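You operate a simulated robot arm through the tools that you are given. There is no shell and no other tool. Be economical: measure what you need, move in short steps, check, and stop when the job is done.

The job below is to be done with a simulated robot arm. You get a single attempt, and the scene is never put back.

JOB
Turn the orange pocket forward, brush off the wood dust and slide the pink tub onto the clean spot.
Fine: put the brush back; leave the other tubs.
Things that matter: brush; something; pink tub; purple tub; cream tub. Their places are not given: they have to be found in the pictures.

It is judged by the outcome, as a careful person would: the job done as asked, and still so three seconds after it is handed in. It fails if anything else is knocked over, pushed out of place, dropped, spilled or broken.

ROBOT AND FRAMES
A 7-joint arm with a two-finger parallel gripper, fixed in place. Base frame: the origin is at the foot of the arm, x ahead of it, y to its left, z up; the work surface is at about z = 0. Units: mm, degrees, N and s.
With the tool pointing down near the work surface it reaches from about 240 to 620 mm from the base axis. Its first joint turns from -66.0 to 66.0 degrees. Payload 2.6 kg.
Tool frame: the origin (TCP) lies between the finger pads and is the grasp point; the fingertips stand 30 mm ahead of it; z points along the fingers, y is the line along which they close. The gripper opens to 94 mm. The fingers are 28 mm wide and 10 mm thick; the gripper's body (50 by 96 mm) begins 55 mm behind the TCP.
Orientation is that of the tool frame in the base frame, as [roll, pitch, yaw] about the fixed x, y, z axes, in that order (R = Rz(yaw) Ry(pitch) Rx(roll)). With the fingers straight down and closing along the base's y, the tool's x points along the base's -x, its y along +y and its z along -z.

CONTROLS
- The arm moves only by the tool send_rows. Its argument "plan" is a list of rows, each a list of 7 numbers: the turn, a rotation vector about the tool's x, y, z in degrees, then the shift along the tool's x, y, z in mm, then the gripper command, from -1 (shut) to 1 (fully open), values between in proportion. In form: [[wx, wy, wz, tx, ty, tz, jaw], ...]. A call has 1 to 20 rows; each row is the pose to reach, as a shift and turn from the pose commanded when the call began, along the tool's axes at that moment. Each row takes 0.2 s and may step no farther than 50 mm and 8.6 degrees from the row before; otherwise, or with a gripper value out of range, the whole call is refused. Where a pose cannot be reached the arm comes as near as it can. A force on the tool above 40 N (or 10 N above the force at the start of the call, whichever is more), or a blocked arm, ends the call early, and 0.2 s more pass. Each finger travels about 72 mm/s and halts on what it meets, pressing with about 35 N; the grip force reading is that of the motor and also rises with nothing between the fingers. The clock runs only during rows and for 0.2 s after the last one: add rows that repeat a pose to give the fingers time. The reply holds the time, the measured pose of the TCP, the force on the tool along the base axes, the opening and the grip force, in the units named above and with some noise, and new pictures: "views" is both (left out), scene, wrist or none.
- Cameras (640 x 400 px; columns grow to the right, rows downward): "scene" is fixed at [34.8, 425.2, 587.1]; the picture's right is [-0.81, -0.58, 0.00], its down [-0.21, 0.30, -0.93] and it looks along [0.54, -0.76, -0.37] (base axes); focal length 303 px, centre (320, 200). "wrist" rides on the gripper at [-37, 0, -58] in the tool frame; the picture's right is [0.00, -1.00, 0.00], its down [0.97, 0.00, -0.24] and it looks along [0.24, 0.00, 0.97] (tool axes); focal length 218 px, centre (320, 200).
- measure_at(camera, pixels): for up to 12 pixels [column, row] of the newest picture of that camera ("zoom" is the newest enlarged one), the place [x, y, z] in the base frame of the surface seen there, good to about 3 mm. The clock stands still meanwhile.
- zoom(camera, box): a new picture of the part [left, top, right, bottom] of that camera's present view, enlarged. The clock stands still meanwhile.
- close_job(): hands the job in; it is judged then, once.

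Keep the steps short. Do not move on a guess: measure, check each grasp and each placing, and mend mistakes. In all there are 80 turns and 120 pictures (those below and enlarged ones count). Leave the gripper open and the arm clear of the work at the hand-in unless told otherwise, and finish with a single line.

The tools are called after "Emit:" by a JSON object that holds its "name" and its "arguments". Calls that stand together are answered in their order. send_rows: Moves the arm, as the interface text tells. Its arguments: {"type":"object","properties":{"plan":{"type":"array"},"views":{"type":"string","enum":["both","scene","wrist","none"]}},"required":["plan"]} The other tools are called the same way: measure_at (camera, pixels) gives the place of the surface under pixels of a picture; zoom (camera, box) takes an enlarged picture of a part of a camera's view; close_job () hands the job in.

At the start:

```text
time: 0.0
tcp_pos: [341.2, -76.6, 429.7]
orientation: [-180.0, 0.0, 180.0]
ft_force: [-0.2, 0.3, 0.3]
gripper_width: 94.0
grasp_force: 0.1
```

scene: 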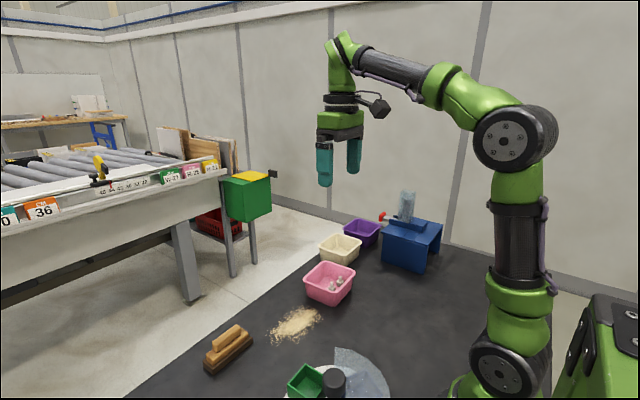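
wrist: 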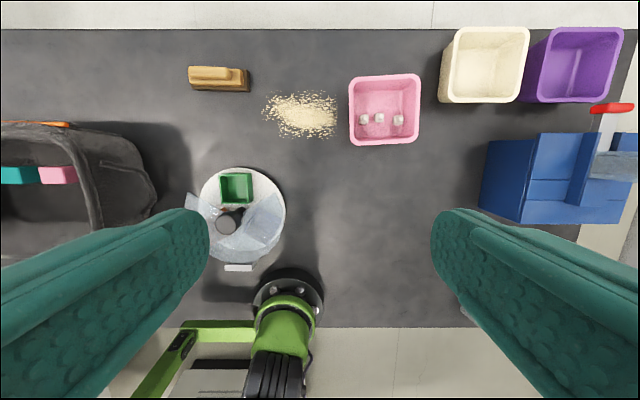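

I'll look closer at the round thing with the green pocket, the dark object at left, the brush and the tubs.

Emit:
{"name": "zoom", "arguments": {"camera": "wrist", "box": [160, 150, 320, 290]}}

Emit:
{"name": "zoom", "arguments": {"camera": "wrist", "box": [0, 50, 260, 220]}}

Emit:
{"name": "zoom", "arguments": {"camera": "scene", "box": [190, 290, 450, 400]}}

Emit:
{"name": "measure_at", "arguments": {"camera": "wrist", "pixels": [[189, 78], [248, 80], [218, 73], [218, 88], [263, 115], [338, 115], [300, 92], [300, 137], [384, 110], [229, 220], [237, 187], [238, 268]]}}

```text
2.86 times, centred on (240, 220) of wrist
```

zoom: 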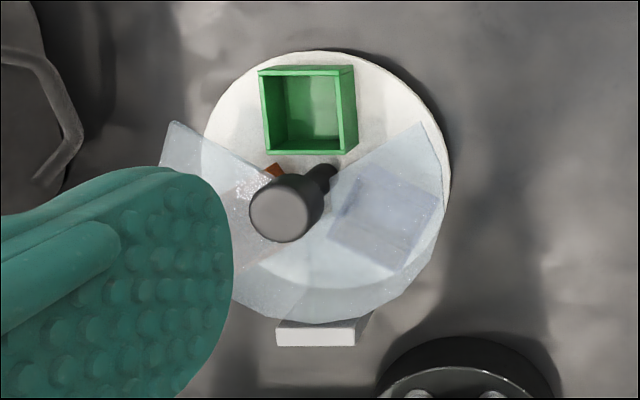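

```text
2.35 times, centred on (130, 135) of wrist
```

zoom: 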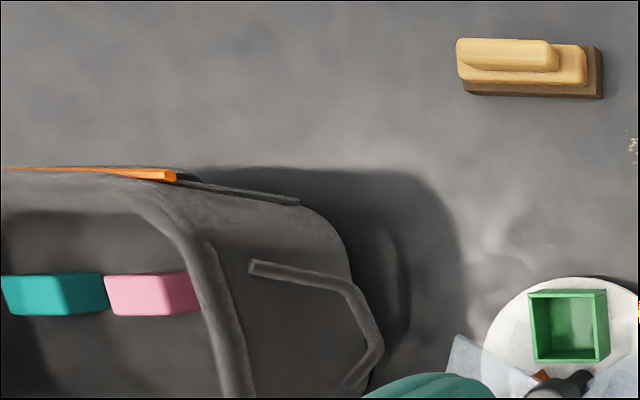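

```text
2.46 times, centred on (320, 345) of scene
```

zoom: 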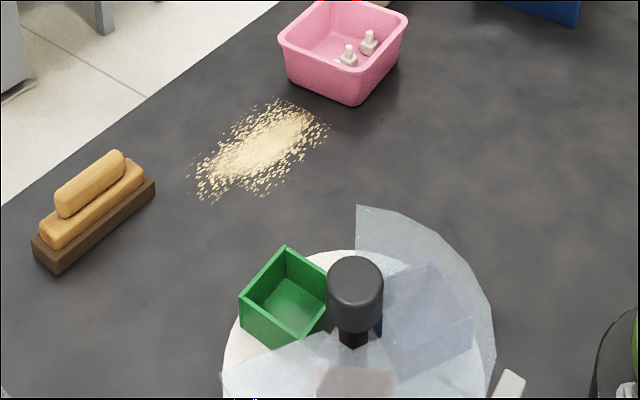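

```text
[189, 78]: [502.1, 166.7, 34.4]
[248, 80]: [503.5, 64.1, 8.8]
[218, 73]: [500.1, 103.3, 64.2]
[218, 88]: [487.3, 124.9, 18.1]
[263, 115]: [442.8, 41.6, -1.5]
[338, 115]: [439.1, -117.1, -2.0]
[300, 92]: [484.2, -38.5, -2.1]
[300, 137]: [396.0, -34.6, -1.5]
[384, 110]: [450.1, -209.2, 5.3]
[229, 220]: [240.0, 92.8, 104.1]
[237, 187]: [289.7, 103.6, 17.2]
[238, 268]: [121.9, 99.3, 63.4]
```

The carousel has a knob on a post near (225, 92), green faces +x (front opening of the clear cover), orange peeks from the left rear, and blue is right rear. I'll move above it to look, staying at z≈330.

Emit:
{"name": "send_rows", "arguments": {"plan": [[0, 0, 0, 12, 34, 20, 1], [0, 0, 0, 24, 68, 40, 1], [0, 0, 0, 36, 102, 60, 1], [0, 0, 0, 48, 137, 80, 1], [0, 0, 0, 61, 172, 100, 1]]}}

```text
time: 1.2
tcp_pos: [279.2, 94.1, 328.6]
orientation: [180.0, 0.0, -179.9]
ft_force: [0.7, -0.4, 0.9]
gripper_width: 93.8
grasp_force: 0.1
```

scene: 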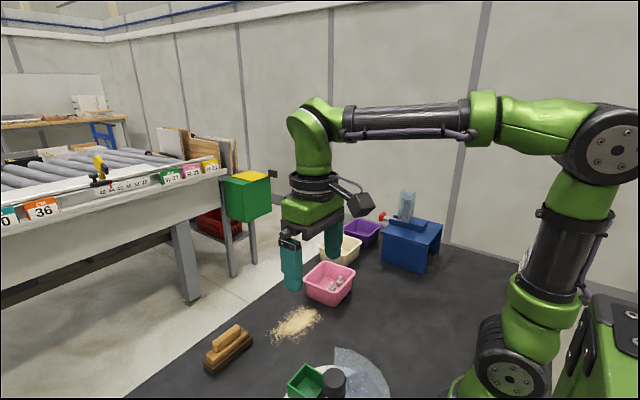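
wrist: 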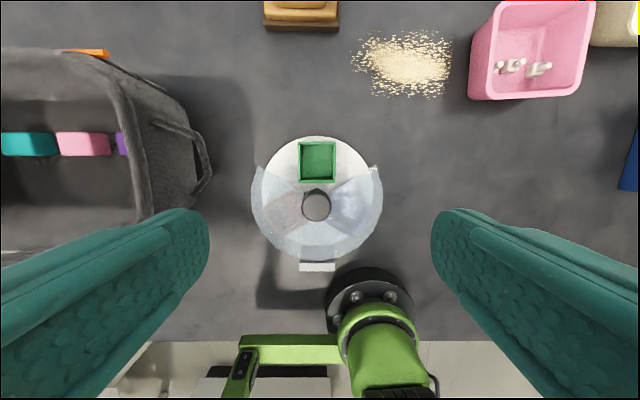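

Emit:
{"name": "zoom", "arguments": {"camera": "wrist", "box": [232, 120, 402, 280]}}

Emit:
{"name": "measure_at", "arguments": {"camera": "wrist", "pixels": [[316, 206], [304, 206], [328, 206], [316, 193], [316, 219], [318, 162], [260, 205], [370, 205], [317, 240], [317, 267], [318, 140], [205, 175]]}}

```text
2.50 times, centred on (317, 200) of wrist
```

zoom: 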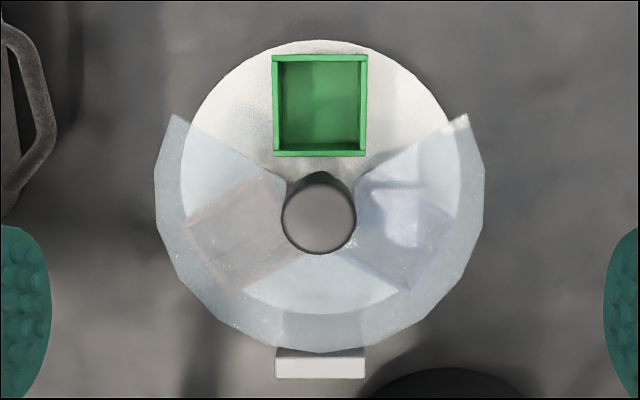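

```text
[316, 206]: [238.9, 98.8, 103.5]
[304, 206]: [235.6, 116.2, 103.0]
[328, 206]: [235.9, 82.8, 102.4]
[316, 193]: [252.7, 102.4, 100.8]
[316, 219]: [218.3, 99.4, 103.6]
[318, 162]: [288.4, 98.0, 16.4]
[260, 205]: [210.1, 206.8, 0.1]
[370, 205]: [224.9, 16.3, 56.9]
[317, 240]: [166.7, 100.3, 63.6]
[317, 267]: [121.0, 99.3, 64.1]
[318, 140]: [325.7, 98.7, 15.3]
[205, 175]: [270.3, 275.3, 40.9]
```

Knob top is centred about (236, 99.5), z 103, about 36 mm across; the clear cover is at z≈64. I'll pre-turn the wrist −60° while going over the knob to z≈165, so that the −120° turn (clockwise from above) fits in one grip.

Emit:
{"name": "send_rows", "arguments": {"plan": [[0, 0, -7.5, 5.4, 0.7, 20, 1], [0, 0, -15, 10.8, 1.4, 40, 1], [0, 0, -22.5, 16.2, 2, 60, 1], [0, 0, -30, 21.6, 2.7, 80, 1], [0, 0, -37.5, 27, 3.4, 100, 1], [0, 0, -45, 32.4, 4.1, 120, 1], [0, 0, -52.5, 38, 4.8, 140, 1], [0, 0, -60, 43, 5.4, 164, 1], [0, 0, -60, 43, 5.4, 164, 1]]}}

Emit:
{"name": "zoom", "arguments": {"camera": "scene", "box": [270, 320, 410, 400]}}

```text
time: 3.2
tcp_pos: [236.9, 100.3, 165.4]
orientation: [-180.0, 0.0, -119.9]
ft_force: [-0.7, 0.0, -0.1]
gripper_width: 94.0
grasp_force: 0.1
```

scene: 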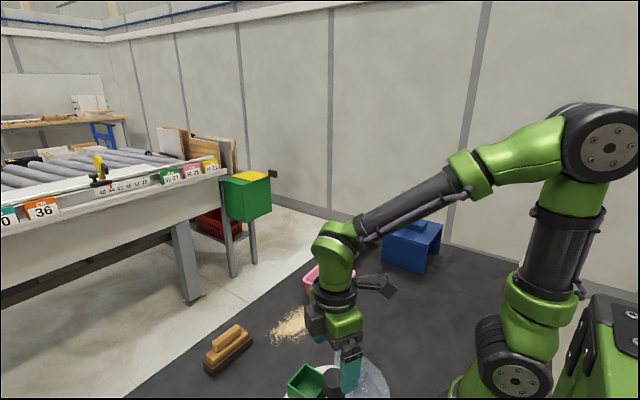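
wrist: 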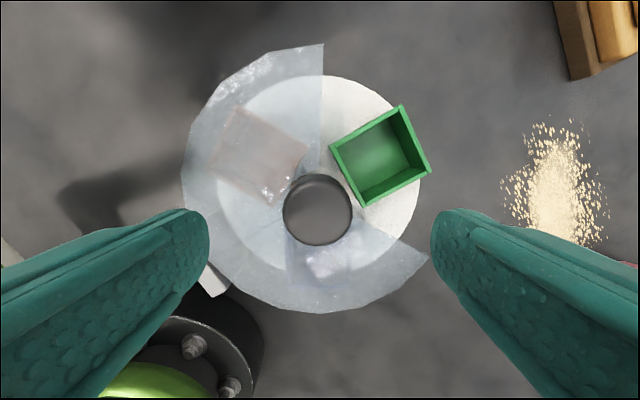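

```text
4.57 times, centred on (340, 360) of scene
```

zoom: 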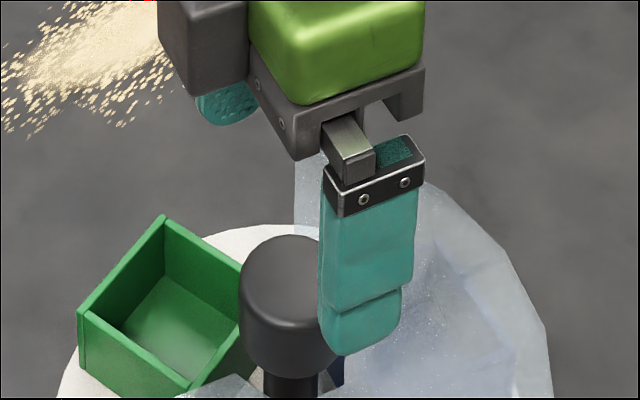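

Emit:
{"name": "measure_at", "arguments": {"camera": "zoom", "pixels": [[275, 350], [285, 362], [280, 300], [285, 250], [285, 385], [165, 220], [500, 300]]}}

Emit:
{"name": "measure_at", "arguments": {"camera": "wrist", "pixels": [[318, 210], [285, 210], [350, 210], [318, 178], [318, 243]]}}

```text
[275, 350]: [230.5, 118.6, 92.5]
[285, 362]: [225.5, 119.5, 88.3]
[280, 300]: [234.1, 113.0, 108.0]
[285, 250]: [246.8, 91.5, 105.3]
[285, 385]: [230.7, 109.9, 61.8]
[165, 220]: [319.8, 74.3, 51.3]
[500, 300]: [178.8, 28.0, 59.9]
```

```text
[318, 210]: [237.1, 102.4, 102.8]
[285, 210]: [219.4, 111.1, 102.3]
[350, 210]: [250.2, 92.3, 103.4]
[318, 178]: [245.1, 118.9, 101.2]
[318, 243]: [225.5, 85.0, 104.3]
```

Centred over the knob. Descend to z≈104 (tips ≈74, above the cover at 62) and close.

Emit:
{"name": "send_rows", "arguments": {"plan": [[0, 0, 0, 0, 0, 16, 1], [0, 0, 0, 0, 0, 32, 1], [0, 0, 0, 0, 0, 48, 1], [0, 0, 0, 0, 0, 61, 1], [0, 0, 0, 0, 0, 61, 1], [0, 0, 0, 0, 0, 61, -1], [0, 0, 0, 0, 0, 61, -1], [0, 0, 0, 0, 0, 61, -1], [0, 0, 0, 0, 0, 61, -1], [0, 0, 0, 0, 0, 61, -1]]}}

```text
time: 5.4
tcp_pos: [236.8, 100.9, 104.5]
orientation: [179.7, 0.0, -120.0]
ft_force: [-24.3, 20.2, 7.8]
gripper_width: 41.3
grasp_force: 44.9
```

scene: 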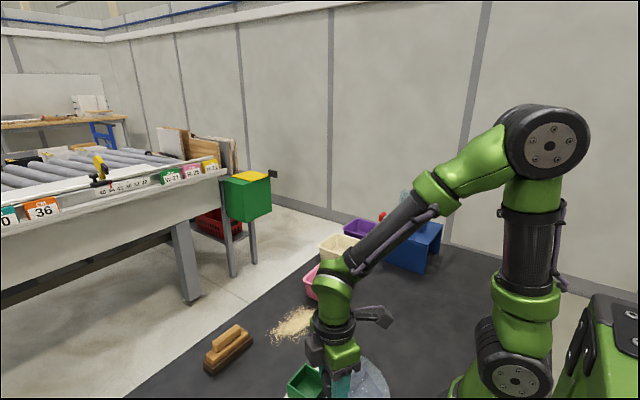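
wrist: 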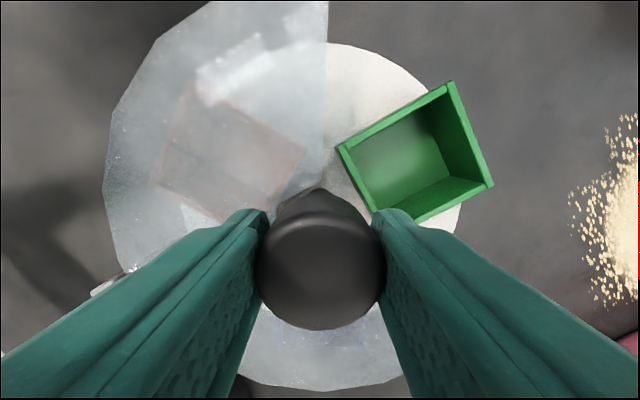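

The knob is gripped (41 mm), but there's a sideways load of about 31 N along tool +y, so I'm a little off centre. Ease over by 1–1.5 mm.

Emit:
{"name": "send_rows", "arguments": {"plan": [[0, 0, 0, 0, 0.7, 0, -1], [0, 0, 0, 0, 1.4, 0, -1], [0, 0, 0, 0, 1.4, 0, -1]], "views": "none"}}

```text
time: 6.2
tcp_pos: [236.1, 102.0, 104.2]
orientation: [179.9, 0.0, -120.0]
ft_force: [-11.0, 17.4, -23.5]
gripper_width: 41.3
grasp_force: 44.8
```

Emit:
{"name": "send_rows", "arguments": {"plan": [[0, 0, 0, -0.5, 1, 0, -1], [0, 0, 0, -0.5, 1.5, 0, -1], [0, 0, 0, -0.5, 1.5, 0, -1]], "views": "none"}}

```text
time: 7.0
tcp_pos: [236.2, 101.8, 102.8]
orientation: [-179.9, 0.0, -120.1]
ft_force: [-1.0, -5.6, -20.8]
gripper_width: 41.0
grasp_force: 44.8
```

Sideways load is gone. Now a first small turn of 15° (tool +z, clockwise from above) to see how the wheel answers.

Emit:
{"name": "send_rows", "arguments": {"plan": [[0, 0, 4, 0, 0, -0.5, -1], [0, 0, 8, 0, 0, -1, -1], [0, 0, 12, 0, 0, -1, -1], [0, 0, 15, 0, 0, -1, -1]]}}

```text
time: 7.5
tcp_pos: [235.7, 101.6, 105.5]
orientation: [-179.7, -0.1, -124.5]
ft_force: [1.3, -0.5, -1.2]
gripper_width: 41.3
grasp_force: 44.9
stopped in row 2: the force on the tool passed its limit (the readings are from after the stop); the commanded pose is now the measured one
```

scene: 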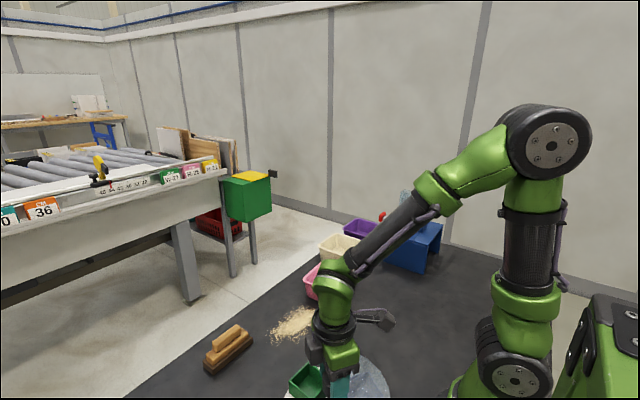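
wrist: 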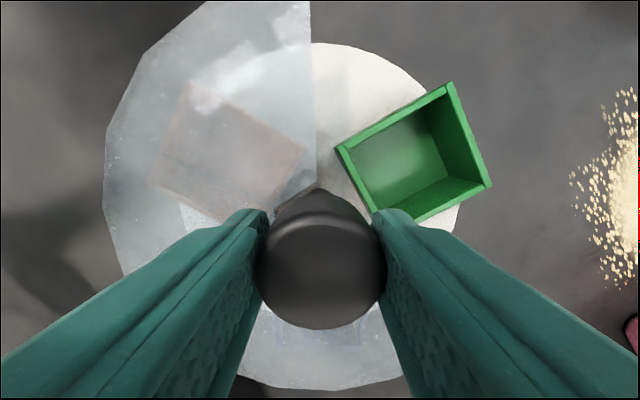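

The wheel follows (green kept its place in the picture while the cover shifted). The stop was from the lift; now loads are ~0. Continue turning slowly without lift.

Emit:
{"name": "send_rows", "arguments": {"plan": [[0, 0, 3, 0, 0, 0, -1], [0, 0, 6, 0, 0, 0, -1], [0, 0, 9, 0, 0, 0, -1], [0, 0, 12, 0, 0, 0, -1], [0, 0, 15, 0, 0, 0, -1], [0, 0, 18, 0, 0, 0, -1], [0, 0, 21, 0, 0, 0, -1], [0, 0, 24, 0, 0, 0, -1]], "views": "wrist"}}

```text
time: 9.3
tcp_pos: [236.8, 101.0, 103.0]
orientation: [-179.9, 0.0, -148.6]
ft_force: [-0.7, -17.8, 15.4]
gripper_width: 41.5
grasp_force: 45.1
```

wrist: 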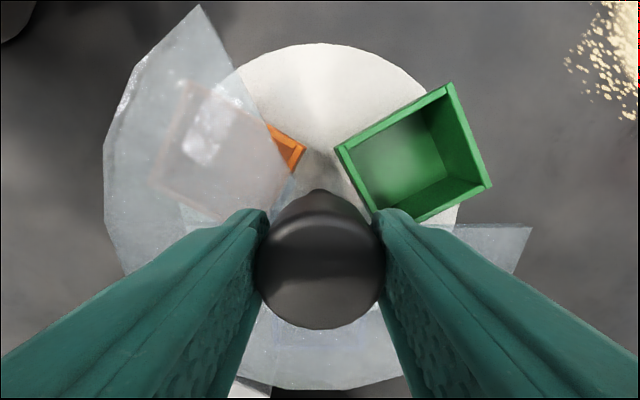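

Emit:
{"name": "send_rows", "arguments": {"plan": [[0, 0, 0, 0, -0.6, 0, -1], [0, 0, 3, 0, -0.6, 0, -1], [0, 0, 6, 0, -0.6, 0, -1], [0, 0, 9, 0, -0.6, 0, -1], [0, 0, 12, 0, -0.6, 0, -1], [0, 0, 15, 0, -0.6, 0, -1], [0, 0, 18, 0, -0.6, 0, -1], [0, 0, 21, 0, -0.6, 0, -1], [0, 0, 24, 0, -0.6, 0, -1], [0, 0, 27, 0, -0.6, 0, -1], [0, 0, 30, 0, -0.6, 0, -1]], "views": "wrist"}}

```text
time: 11.7
tcp_pos: [236.0, 100.4, 103.7]
orientation: [-179.7, 0.2, -178.5]
ft_force: [15.3, -27.5, -11.6]
gripper_width: 41.2
grasp_force: 44.5
```

wrist: 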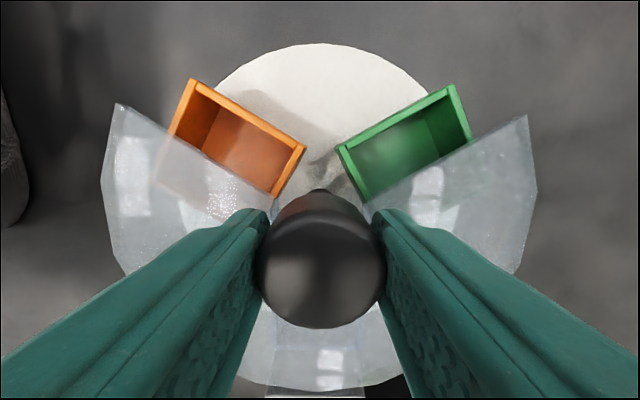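

Halfway: orange and green sit symmetric about front. Ease −1 mm in y and continue.

Emit:
{"name": "send_rows", "arguments": {"plan": [[0, 0, 0, -0.4, -0.5, 0, -1], [0, 0, 0, -0.4, -1, 0, -1], [0, 0, 3, -0.4, -1, 0, -1], [0, 0, 6, -0.4, -1, 0, -1], [0, 0, 9, -0.4, -1, 0, -1], [0, 0, 12, -0.4, -1, 0, -1], [0, 0, 15, -0.4, -1, 0, -1], [0, 0, 18, -0.4, -1, 0, -1], [0, 0, 21, -0.4, -1, 0, -1], [0, 0, 24, -0.4, -1, 0, -1], [0, 0, 27, -0.4, -1, 0, -1], [0, 0, 30, -0.4, -1, 0, -1]], "views": "wrist"}}

```text
time: 13.3
tcp_pos: [236.1, 99.1, 104.4]
orientation: [-179.8, 0.1, 167.0]
ft_force: [-2.4, -1.9, 3.6]
gripper_width: 41.4
grasp_force: 45.6
stopped in row 8: the force on the tool passed its limit (the readings are from after the stop); the commanded pose is now the measured one
```

wrist: 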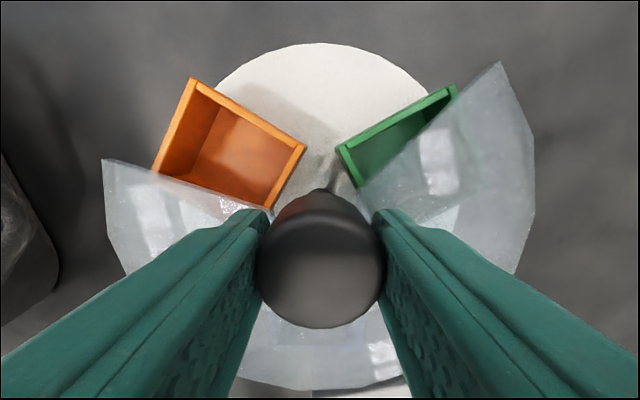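

Force built up and was reset to ~0 by the stop. Continue from yaw 167° toward 120° (47° left).

Emit:
{"name": "send_rows", "arguments": {"plan": [[0, 0, 3, 0, 0, 0, -1], [0, 0, 6, 0, 0, 0, -1], [0, 0, 9, 0, 0, 0, -1], [0, 0, 12, 0, 0, 0, -1], [0, 0, 15, 0, 0, 0, -1], [0, 0, 18, 0, 0, 0, -1], [0, 0, 21, 0, 0, 0, -1], [0, 0, 24, 0, 0, 0, -1]], "views": "wrist"}}

```text
time: 15.1
tcp_pos: [236.3, 98.4, 106.4]
orientation: [-179.8, 0.2, 142.9]
ft_force: [-2.6, -15.6, 16.3]
gripper_width: 41.2
grasp_force: 44.8
```

wrist: 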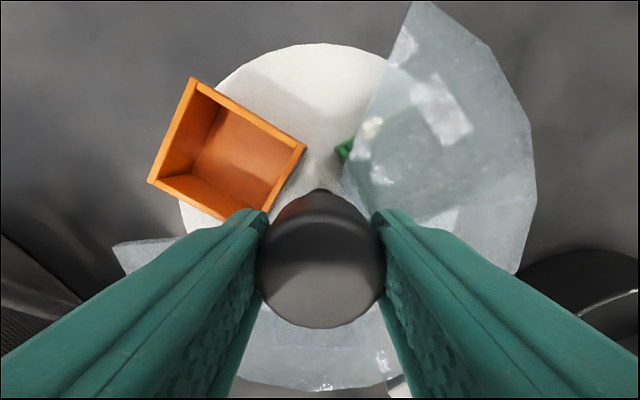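

Emit:
{"name": "send_rows", "arguments": {"plan": [[0, 0, 3, 0, 0, 0, -1], [0, 0, 6, 0, 0, 0, -1], [0, 0, 9, 0, 0, 0, -1], [0, 0, 12, 0, 0, 0, -1], [0, 0, 15, 0, 0, 0, -1], [0, 0, 18, 0, 0, 0, -1], [0, 0, 21, 0, 0, 0, -1], [0, 0, 23, 0, 0, 0, -1], [0, 0, 23, 0, 0, 0, -1]], "views": "wrist"}}

```text
time: 15.9
tcp_pos: [236.1, 98.5, 104.7]
orientation: [-179.8, 0.1, 134.5]
ft_force: [-3.2, -0.9, 3.8]
gripper_width: 41.2
grasp_force: 45.1
stopped in row 4: the force on the tool passed its limit (the readings are from after the stop); the commanded pose is now the measured one
```

wrist: 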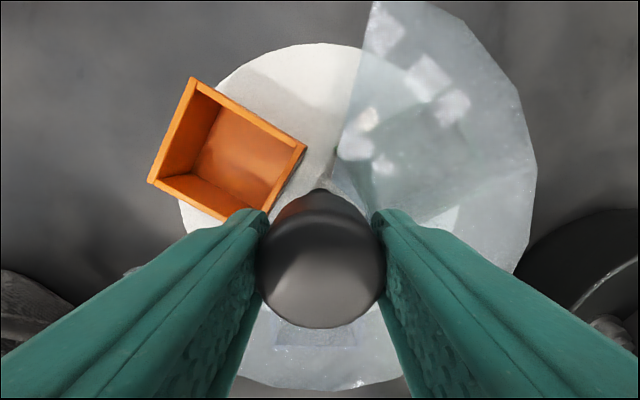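

Emit:
{"name": "send_rows", "arguments": {"plan": [[0, 0, 3, 0, 0, 0, -1], [0, 0, 6, 0, 0, 0, -1], [0, 0, 9, 0, 0, 0, -1], [0, 0, 12, 0, 0, 0, -1], [0, 0, 14.5, 0, 0, 0, -1], [0, 0, 14.5, 0, 0, 0, -1]], "views": "wrist"}}

```text
time: 17.3
tcp_pos: [236.1, 99.3, 104.0]
orientation: [-179.9, 0.2, 119.9]
ft_force: [-13.9, -1.5, 33.9]
gripper_width: 41.3
grasp_force: 45.3
```

wrist: 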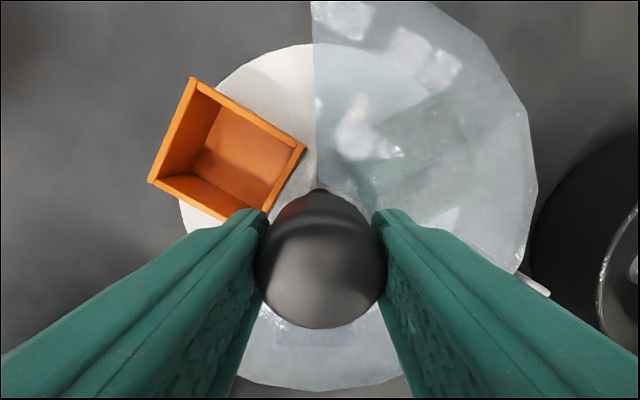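

Turned 120°. Open, then lift straight up and unwind the wrist to look from above.

Emit:
{"name": "send_rows", "arguments": {"plan": [[0, 0, 0, 0, 0, 0, 1], [0, 0, 0, 0, 0, 0, 1], [0, 0, 0, 0, 0, 0, 1], [0, 0, 0, 0, 0, -20, 1], [0, 0, 0, 0, 0, -50, 1], [0, 0, -7.5, 0, 0, -80, 1], [0, 0, -15, 0, 0, -110, 1], [0, 0, -22.5, 0, 0, -140, 1], [0, 0, -30, 0, 0, -170, 1], [0, 0, -37.5, 0, 0, -200, 1], [0, 0, -45, 0, 0, -220, 1], [0, 0, -52.5, 0, 0, -220, 1], [0, 0, -60, 0, 0, -220, 1]]}}

Emit:
{"name": "zoom", "arguments": {"camera": "wrist", "box": [200, 100, 440, 300]}}

```text
time: 20.1
tcp_pos: [235.7, 101.7, 323.1]
orientation: [-179.6, 0.0, -179.9]
ft_force: [1.1, -0.2, 0.5]
gripper_width: 94.0
grasp_force: 0.2
```

scene: 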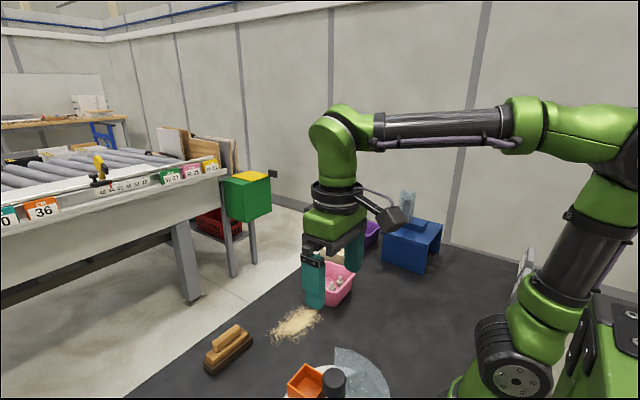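
wrist: 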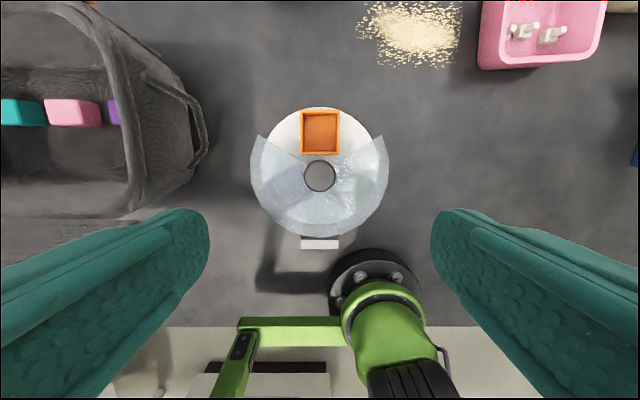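

```text
2.00 times, centred on (320, 200) of wrist
```

zoom: 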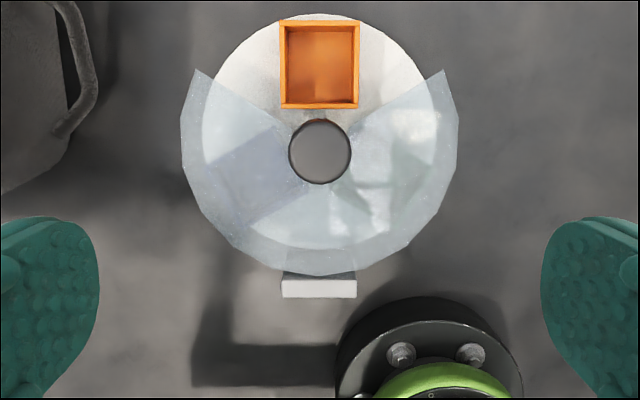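

Orange is squarely in front. Next, move over the brush to measure it.

Emit:
{"name": "send_rows", "arguments": {"plan": [[0, 0, 0, -44, 0, 4, 1], [0, 0, 0, -88, 0, 8, 1], [0, 0, 0, -132, 0, 12, 1], [0, 0, 0, -176, 0, 16, 1], [0, 0, 0, -220, 0, 20, 1], [0, 0, 0, -264, 0, 23, 1], [0, 0, 0, -264, 0, 23, 1]]}}

Emit:
{"name": "zoom", "arguments": {"camera": "scene", "box": [190, 300, 330, 390]}}

```text
time: 21.7
tcp_pos: [501.2, 100.0, 300.0]
orientation: [-179.8, -0.1, -180.0]
ft_force: [0.6, 0.1, -1.2]
gripper_width: 94.0
grasp_force: 0.1
```

scene: 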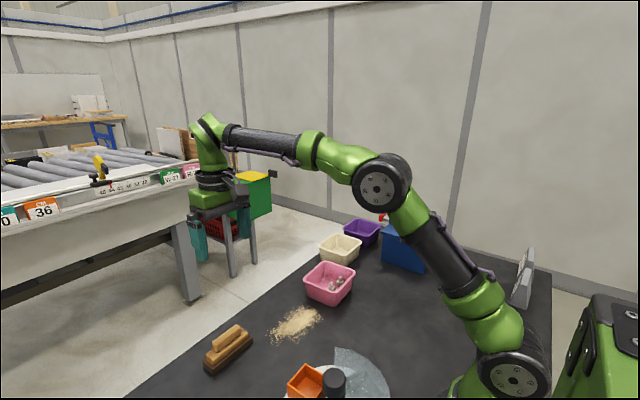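
wrist: 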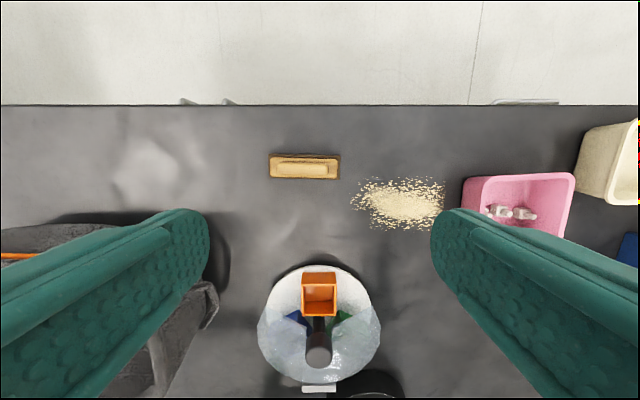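

```text
4.44 times, centred on (260, 345) of scene
```

zoom: 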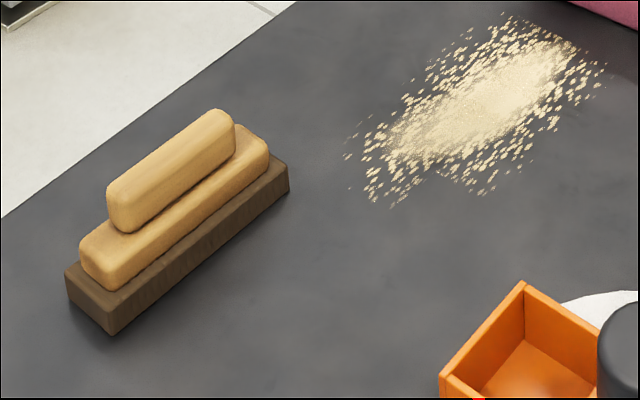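

Emit:
{"name": "measure_at", "arguments": {"camera": "wrist", "pixels": [[302, 169], [279, 169], [326, 169], [302, 164], [302, 174], [271, 168], [338, 168], [305, 180], [305, 157], [271, 177]]}}

Emit:
{"name": "measure_at", "arguments": {"camera": "zoom", "pixels": [[170, 160], [170, 205], [180, 225], [190, 255], [200, 265], [110, 333], [68, 290], [287, 190], [485, 100], [350, 155], [600, 60], [395, 205]]}}

Emit:
{"name": "zoom", "arguments": {"camera": "wrist", "box": [250, 140, 460, 250]}}

```text
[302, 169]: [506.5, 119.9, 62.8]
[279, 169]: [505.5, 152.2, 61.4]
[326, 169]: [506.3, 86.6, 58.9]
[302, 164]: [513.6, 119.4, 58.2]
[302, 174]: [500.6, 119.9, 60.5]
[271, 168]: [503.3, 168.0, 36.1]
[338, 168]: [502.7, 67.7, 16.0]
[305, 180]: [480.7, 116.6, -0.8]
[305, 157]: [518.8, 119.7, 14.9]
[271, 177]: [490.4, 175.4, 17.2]
```

```text
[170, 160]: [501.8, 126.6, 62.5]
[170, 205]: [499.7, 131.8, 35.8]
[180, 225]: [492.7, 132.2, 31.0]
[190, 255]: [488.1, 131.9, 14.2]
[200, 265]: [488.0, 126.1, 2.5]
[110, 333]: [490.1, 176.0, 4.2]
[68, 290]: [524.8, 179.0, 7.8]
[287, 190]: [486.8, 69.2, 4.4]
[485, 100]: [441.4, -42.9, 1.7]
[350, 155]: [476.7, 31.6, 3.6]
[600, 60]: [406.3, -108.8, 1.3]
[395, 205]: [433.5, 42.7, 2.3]
```

```text
3.05 times, centred on (355, 195) of wrist
```

zoom: 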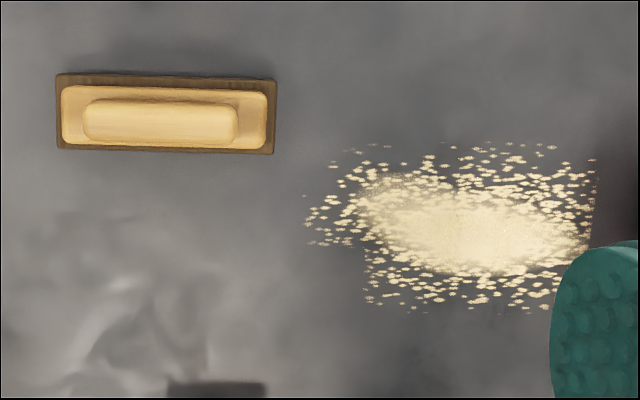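

Brush base spans x 488–522, y 68–177; the handle top is z≈62, y 86–155, about 20 mm wide in x. I'll turn the wrist 90° so the fingers close along x and come to z≈130 over (505.5, 120.5).

Emit:
{"name": "send_rows", "arguments": {"plan": [[0, 0, -7.5, 0, 2, 14, 1], [0, 0, -15, -1, 4, 28, 1], [0, 0, -22.5, -1, 6, 42, 1], [0, 0, -30, -2, 8, 56, 1], [0, 0, -37.5, -2, 10, 70, 1], [0, 0, -45, -3, 12, 84, 1], [0, 0, -52.5, -3, 14, 98, 1], [0, 0, -60, -4, 16, 112, 1], [0, 0, -67.5, -4, 18, 126, 1], [0, 0, -75, -4, 20, 140, 1], [0, 0, -82.5, -4.5, 20.5, 155, 1], [0, 0, -90, -4.5, 20.5, 170, 1], [0, 0, -90, -4.5, 20.5, 170, 1]]}}

Emit:
{"name": "measure_at", "arguments": {"camera": "wrist", "pixels": [[320, 200], [320, 230], [310, 220], [330, 220]]}}

```text
time: 24.5
tcp_pos: [503.8, 120.5, 129.8]
orientation: [-180.0, -0.3, -89.9]
ft_force: [-0.6, -0.6, 0.2]
gripper_width: 94.1
grasp_force: 0.0
```

scene: 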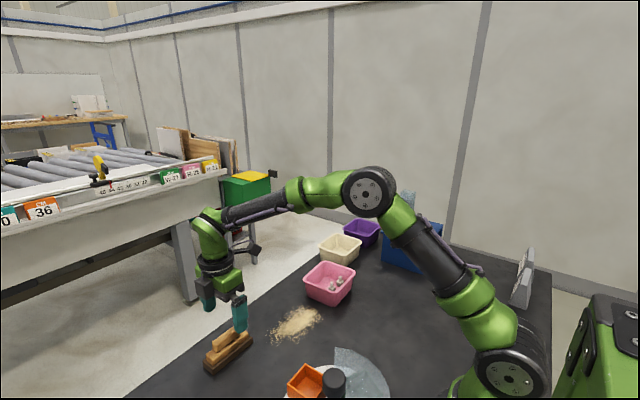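
wrist: 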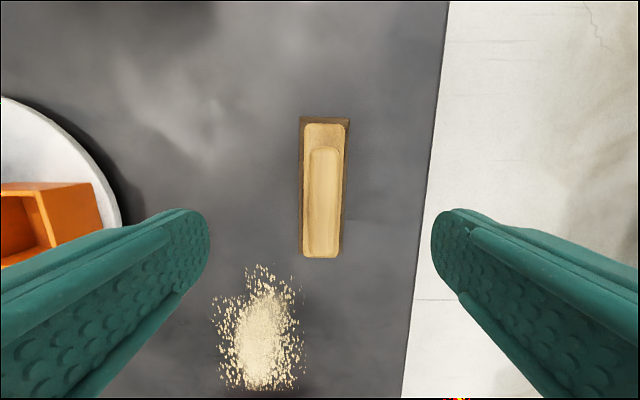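

```text
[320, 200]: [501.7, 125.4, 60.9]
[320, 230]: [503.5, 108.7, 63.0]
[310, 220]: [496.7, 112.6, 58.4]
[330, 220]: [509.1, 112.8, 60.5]
```

The handle is centred between the fingers and skewed about 1.8°. Match the skew, lower to z≈67.5, and close.

Emit:
{"name": "send_rows", "arguments": {"plan": [[0, 0, 1.8, 0, -0.5, 20, 1], [0, 0, 1.8, 0, -0.5, 40, 1], [0, 0, 1.8, 0, -0.5, 55, 1], [0, 0, 1.8, 0, -0.5, 62, 1], [0, 0, 1.8, 0, -0.5, 62, 1], [0, 0, 1.8, 0, -0.5, 62, -1], [0, 0, 1.8, 0, -0.5, 62, -1], [0, 0, 1.8, 0, -0.5, 62, -1], [0, 0, 1.8, 0, -0.5, 62, -1], [0, 0, 1.8, 0, -0.5, 62, -1], [0, 0, 1.8, 0, -0.5, 62, -1]]}}

```text
time: 26.9
tcp_pos: [504.1, 119.6, 70.4]
orientation: [179.9, -0.3, -91.8]
ft_force: [-0.7, -0.5, -0.1]
gripper_width: 17.3
grasp_force: 34.6
```

scene: 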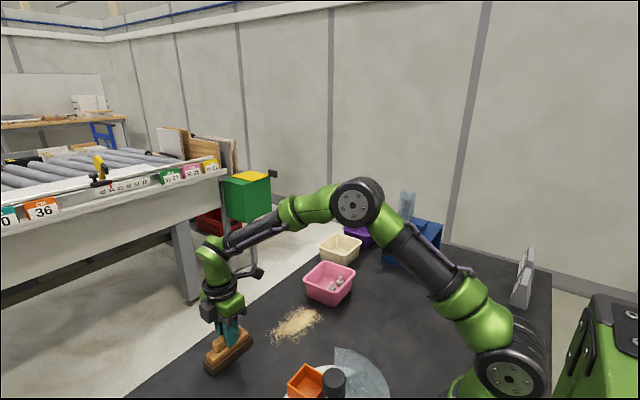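
wrist: 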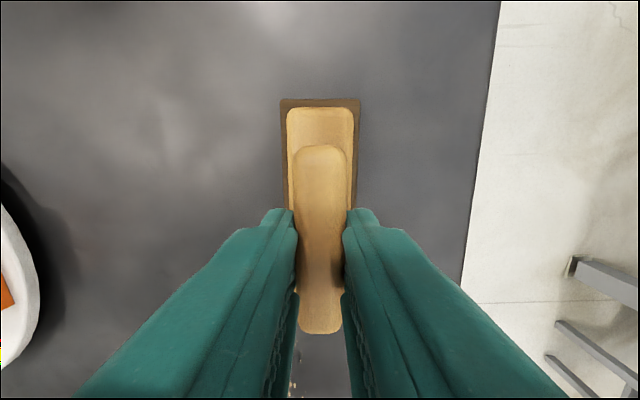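

Gripped at 17.3 mm. Lift 50 mm, straightening to yaw −90, and check.

Emit:
{"name": "send_rows", "arguments": {"plan": [[0, 0, 0, 0, 0, -10, -1], [0, 0, 0, 0, 0, -25, -1], [0, 0, -1.8, 0, 0, -50, -1], [0, 0, -1.8, 0, 0, -50, -1]]}}

Emit:
{"name": "measure_at", "arguments": {"camera": "scene", "pixels": [[340, 268], [304, 282], [330, 305], [354, 280], [320, 300], [312, 312], [270, 335], [322, 275]]}}

```text
time: 27.9
tcp_pos: [505.6, 119.0, 119.0]
orientation: [-179.9, -0.2, -90.0]
ft_force: [-0.1, 0.7, -0.8]
gripper_width: 16.9
grasp_force: 35.0
```

scene: 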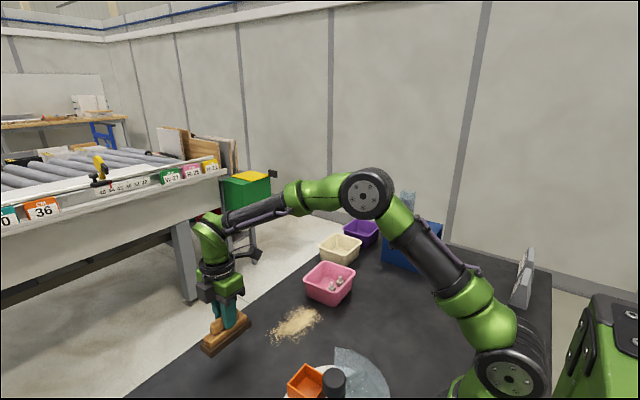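
wrist: 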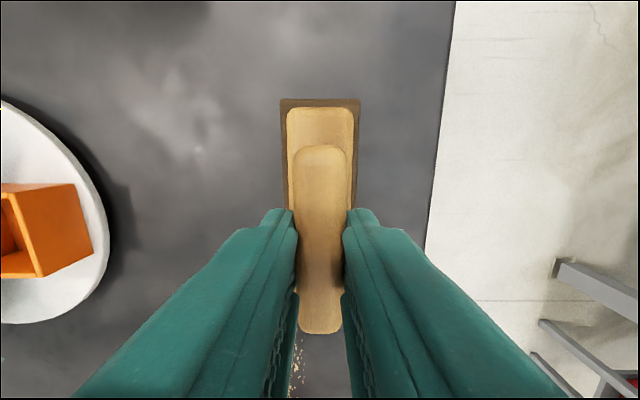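

```text
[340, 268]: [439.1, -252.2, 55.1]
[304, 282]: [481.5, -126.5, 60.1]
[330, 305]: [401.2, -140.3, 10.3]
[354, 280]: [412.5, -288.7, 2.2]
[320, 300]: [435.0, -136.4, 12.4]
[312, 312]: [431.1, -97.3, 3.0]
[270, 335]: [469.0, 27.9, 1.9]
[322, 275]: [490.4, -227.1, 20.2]
```

Brush is held. Check tub rim, dust extents and what lies beyond the mat edge.

Emit:
{"name": "zoom", "arguments": {"camera": "scene", "box": [250, 240, 390, 350]}}

Emit:
{"name": "measure_at", "arguments": {"camera": "wrist", "pixels": [[430, 200], [445, 60], [480, 200], [540, 100]]}}

```text
3.64 times, centred on (320, 295) of scene
```

zoom: 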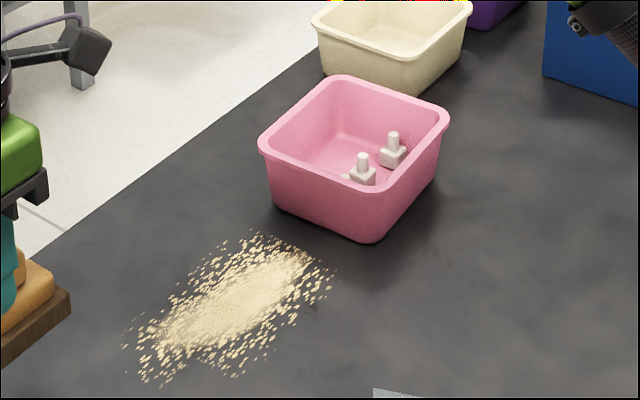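

```text
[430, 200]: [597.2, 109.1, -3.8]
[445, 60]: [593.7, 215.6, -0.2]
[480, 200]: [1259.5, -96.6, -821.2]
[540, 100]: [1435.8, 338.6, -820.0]
```

Emit:
{"name": "measure_at", "arguments": {"camera": "zoom", "pixels": [[264, 142], [300, 175], [375, 192], [340, 172], [275, 205], [370, 240], [445, 118], [345, 80], [325, 270], [255, 238], [125, 345], [300, 295]]}}

```text
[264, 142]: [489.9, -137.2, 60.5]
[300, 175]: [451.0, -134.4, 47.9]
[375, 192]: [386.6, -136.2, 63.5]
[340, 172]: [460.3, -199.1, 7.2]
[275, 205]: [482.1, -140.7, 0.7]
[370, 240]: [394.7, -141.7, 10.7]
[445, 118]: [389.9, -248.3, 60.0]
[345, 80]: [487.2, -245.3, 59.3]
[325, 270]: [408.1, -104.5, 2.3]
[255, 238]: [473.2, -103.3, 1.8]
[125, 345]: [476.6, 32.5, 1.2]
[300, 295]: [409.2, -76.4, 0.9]
```

Tub rim spans x 387–490, y −135…−248; dust spans y 42…−112, x 395–485. Plan: two sweeps in +x (brush long along y), ending at x≈545, short of the table edge at 597. Carry the brush high to (370, −68).

Emit:
{"name": "send_rows", "arguments": {"plan": [[0, 0, 0, 31, 22, -10, -1], [0, 0, 0, 62, 45, -10, -1], [0, 0, 0, 94, 68, -10, -1], [0, 0, 0, 125, 90, -10, -1], [0, 0, 0, 156, 112, -10, -1], [0, 0, 0, 187, 135, 0, -1], [0, 0, 0, 187, 135, 20, -1], [0, 0, 0, 187, 135, 40, -1], [0, 0, 0, 187, 135, 40, -1]]}}

```text
time: 29.9
tcp_pos: [370.2, -69.0, 78.9]
orientation: [180.0, -0.3, -90.1]
ft_force: [0.0, 0.0, -0.3]
gripper_width: 16.9
grasp_force: 35.2
```

scene: 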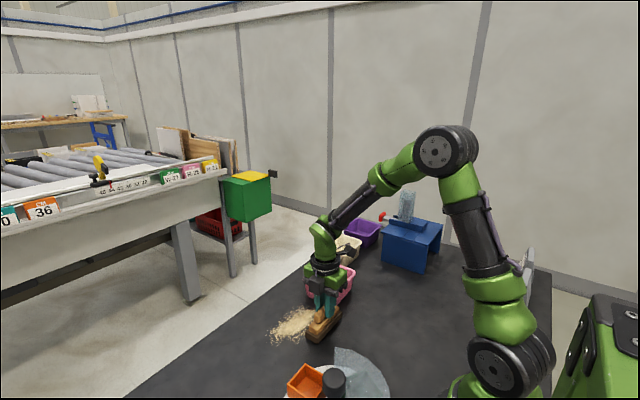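
wrist: 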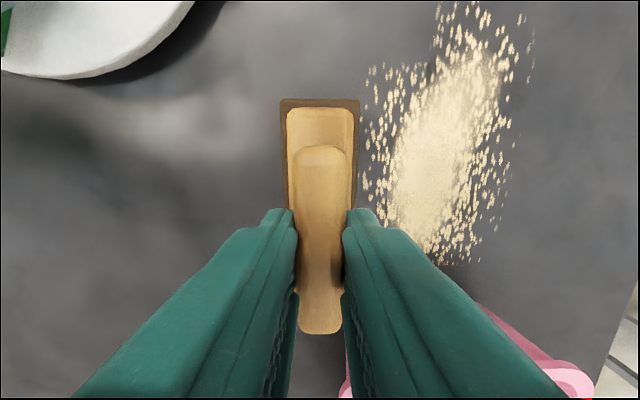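

Lower to bristle contact and sweep lane B (y −69) forward in +x to x≈545.

Emit:
{"name": "send_rows", "arguments": {"plan": [[0, 0, 0, 0, 4, 6, -1], [0, 0, 0, 0, 4, 11, -1], [0, 0, 0, 0, -6, 11, -1], [0, 0, 0, 0, -17, 11, -1], [0, 0, 0, 0, -28, 11, -1], [0, 0, 0, 0, -39, 11, -1], [0, 0, 0, 0, -50, 11, -1], [0, 0, 0, 0, -61, 11, -1], [0, 0, 0, 0, -72, 11, -1], [0, 0, 0, 0, -83, 11, -1], [0, 0, 0, 0, -94, 11, -1], [0, 0, 0, 0, -105, 11, -1], [0, 0, 0, 0, -116, 11, -1], [0, 0, 0, 0, -127, 11, -1], [0, 0, 0, 0, -138, 11, -1], [0, 0, 0, 0, -149, 11, -1], [0, 0, 0, 0, -160, 11, -1], [0, 0, 0, 0, -171, 11, -1], [0, 0, 0, 0, -176, 11, -1]]}}

```text
time: 33.9
tcp_pos: [546.5, -67.8, 69.1]
orientation: [180.0, -0.3, -90.0]
ft_force: [-0.4, -0.8, 0.8]
gripper_width: 17.2
grasp_force: 34.8
```

scene: 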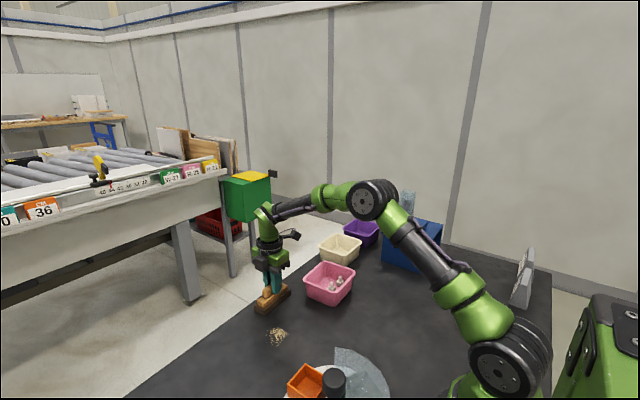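
wrist: 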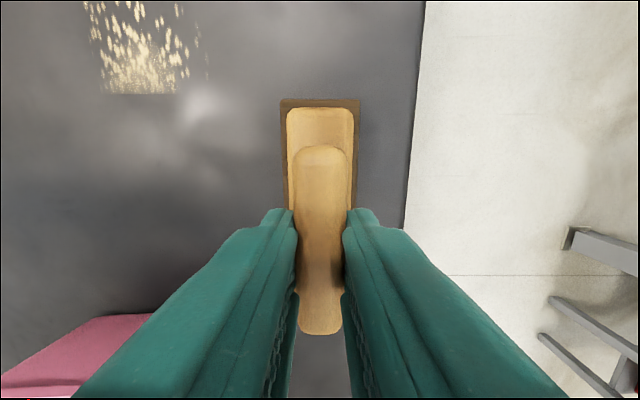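

The dust within the lane is gone. Remaining patch is at y ≈ −12…45. Lift, return to x≈366, y≈10.

Emit:
{"name": "send_rows", "arguments": {"plan": [[0, 0, 0, 0, 0, -25, -1], [0, 0, 0, -15, 36, -35, -1], [0, 0, 0, -31, 72, -35, -1], [0, 0, 0, -47, 108, -35, -1], [0, 0, 0, -63, 144, -35, -1], [0, 0, 0, -78, 180, -35, -1], [0, 0, 0, -78, 180, -20, -1], [0, 0, 0, -78, 180, 0, -1], [0, 0, 0, -78, 180, 0, -1]]}}

```text
time: 35.9
tcp_pos: [364.4, 11.2, 67.7]
orientation: [-179.9, -0.4, -90.1]
ft_force: [-8.3, -0.9, 22.2]
gripper_width: 17.4
grasp_force: 35.4
```

scene: 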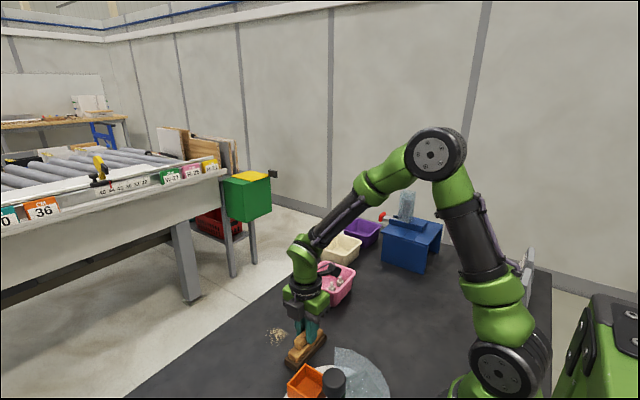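
wrist: 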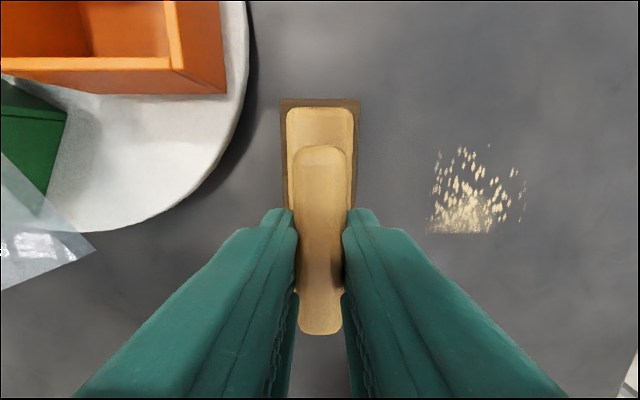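

In light contact (22 N). Sweep lane A.

Emit:
{"name": "send_rows", "arguments": {"plan": [[0, 0, 0, 0, -10, 0, -1], [0, 0, 0, 0, -21, 0, -1], [0, 0, 0, 0, -32, 0, -1], [0, 0, 0, 0, -43, 0, -1], [0, 0, 0, 0, -54, 0, -1], [0, 0, 0, 0, -65, 0, -1], [0, 0, 0, 0, -76, 0, -1], [0, 0, 0, 0, -87, 0, -1], [0, 0, 0, 0, -98, 0, -1], [0, 0, 0, 0, -109, 0, -1], [0, 0, 0, 0, -120, 0, -1], [0, 0, 0, 0, -131, 0, -1], [0, 0, 0, 0, -142, 0, -1], [0, 0, 0, 0, -153, 0, -1], [0, 0, 0, 0, -164, 0, -1], [0, 0, 0, 0, -164, -15, -1], [0, 0, 0, 0, -164, -50, -1], [0, 0, 0, 0, -164, -50, -1]]}}

Emit:
{"name": "zoom", "arguments": {"camera": "scene", "box": [220, 260, 380, 370]}}

```text
time: 39.7
tcp_pos: [528.5, 10.7, 115.6]
orientation: [179.9, -0.3, -90.1]
ft_force: [0.3, 0.0, -0.1]
gripper_width: 17.3
grasp_force: 35.0
```

scene: 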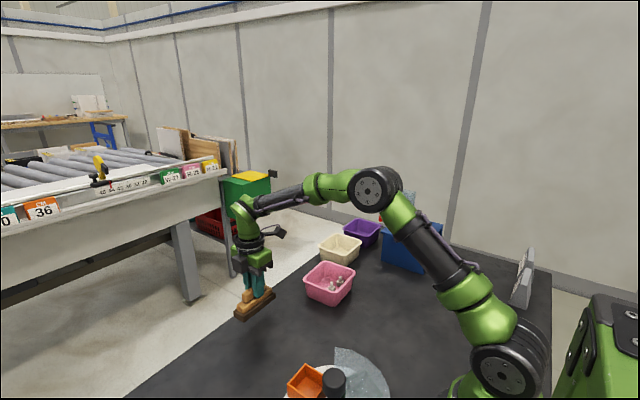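
wrist: 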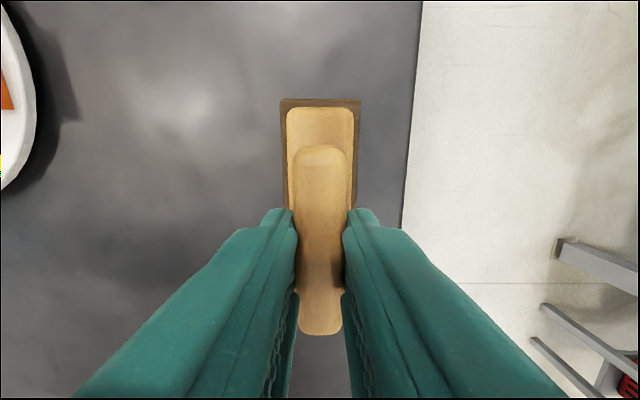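

```text
3.64 times, centred on (300, 315) of scene
```

zoom: 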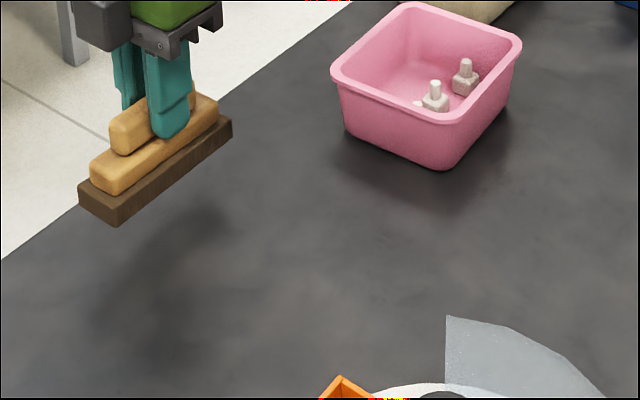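

All dust gone. Return the brush to its original spot (504.5, 119.5), stopping just above the surface.

Emit:
{"name": "send_rows", "arguments": {"plan": [[0, 0, 0.5, -27, 6, 0, -1], [0, 0, 1, -54, 12, 0, -1], [0, 0, 1.5, -81, 18, 0, -1], [0, 0, 1.8, -109, 24, 0, -1], [0, 0, 1.8, -109, 24, 20, -1], [0, 0, 1.8, -109, 24, 40, -1], [0, 0, 1.8, -109, 24, 40, -1]], "views": "none"}}

```text
time: 41.3
tcp_pos: [507.6, 117.4, 77.3]
orientation: [180.0, -0.4, -91.7]
ft_force: [-0.4, -0.3, -1.7]
gripper_width: 17.2
grasp_force: 34.6
```

Emit:
{"name": "send_rows", "arguments": {"plan": [[0, 0, 0, -2, 2.5, 3, -1], [0, 0, 0, -2, 2.5, 5, -1], [0, 0, 0, -2, 2.5, 7, -1], [0, 0, 0, -2, 2.5, 8.5, -1], [0, 0, 0, -2, 2.5, 8.5, -1]], "views": "none"}}

```text
time: 42.5
tcp_pos: [503.9, 121.5, 68.3]
orientation: [-179.9, -0.3, -91.8]
ft_force: [0.2, 0.1, -1.5]
gripper_width: 17.1
grasp_force: 34.4
```

Emit:
{"name": "send_rows", "arguments": {"plan": [[0, 0, 0, 0, 0, 0.7, -1], [0, 0, 0, 0, 0, 1.2, -1], [0, 0, 0, 0, 0, 1.2, -1]], "views": "wrist"}}

```text
time: 43.3
tcp_pos: [504.7, 120.3, 68.7]
orientation: [180.0, -0.3, -91.9]
ft_force: [-1.5, -1.6, 4.2]
gripper_width: 17.5
grasp_force: 35.4
```

wrist: 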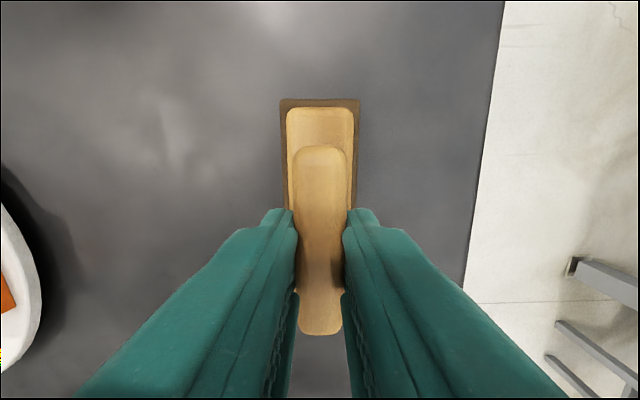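

Contact felt (4 N) at the original place. Release and lift straight up.

Emit:
{"name": "send_rows", "arguments": {"plan": [[0, 0, 0, 0, 0, 0, -0.4], [0, 0, 0, 0, 0, 0, 0.2], [0, 0, 0, 0, 0, 0, 0.6], [0, 0, 0, 0, 0, 0, 1], [0, 0, 0, 0, 0, 0, 1], [0, 0, 0, 0, 0, -20, 1], [0, 0, 0, 0, 0, -50, 1], [0, 0, 0, 0, 0, -90, 1], [0, 0, -1.8, 0, 0, -130, 1], [0, 0, -1.8, 0, 0, -130, 1]]}}

```text
time: 45.5
tcp_pos: [504.7, 122.3, 199.3]
orientation: [180.0, -0.3, -90.1]
ft_force: [-1.2, 0.3, -0.1]
gripper_width: 94.1
grasp_force: 0.0
```

scene: 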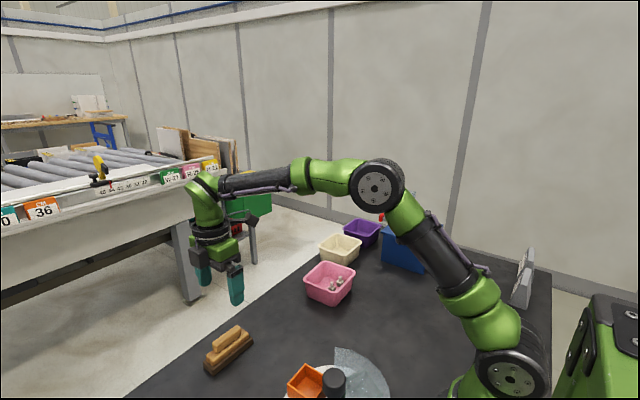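
wrist: 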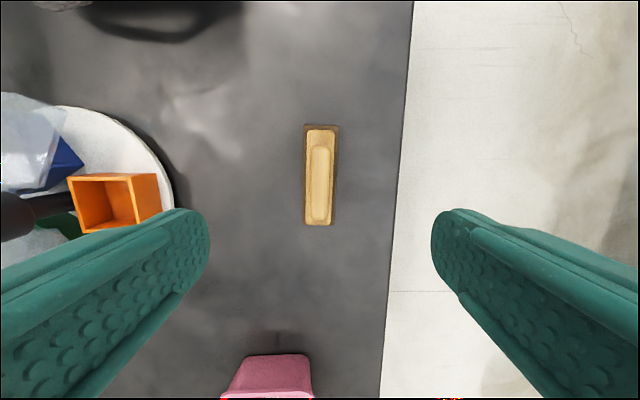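

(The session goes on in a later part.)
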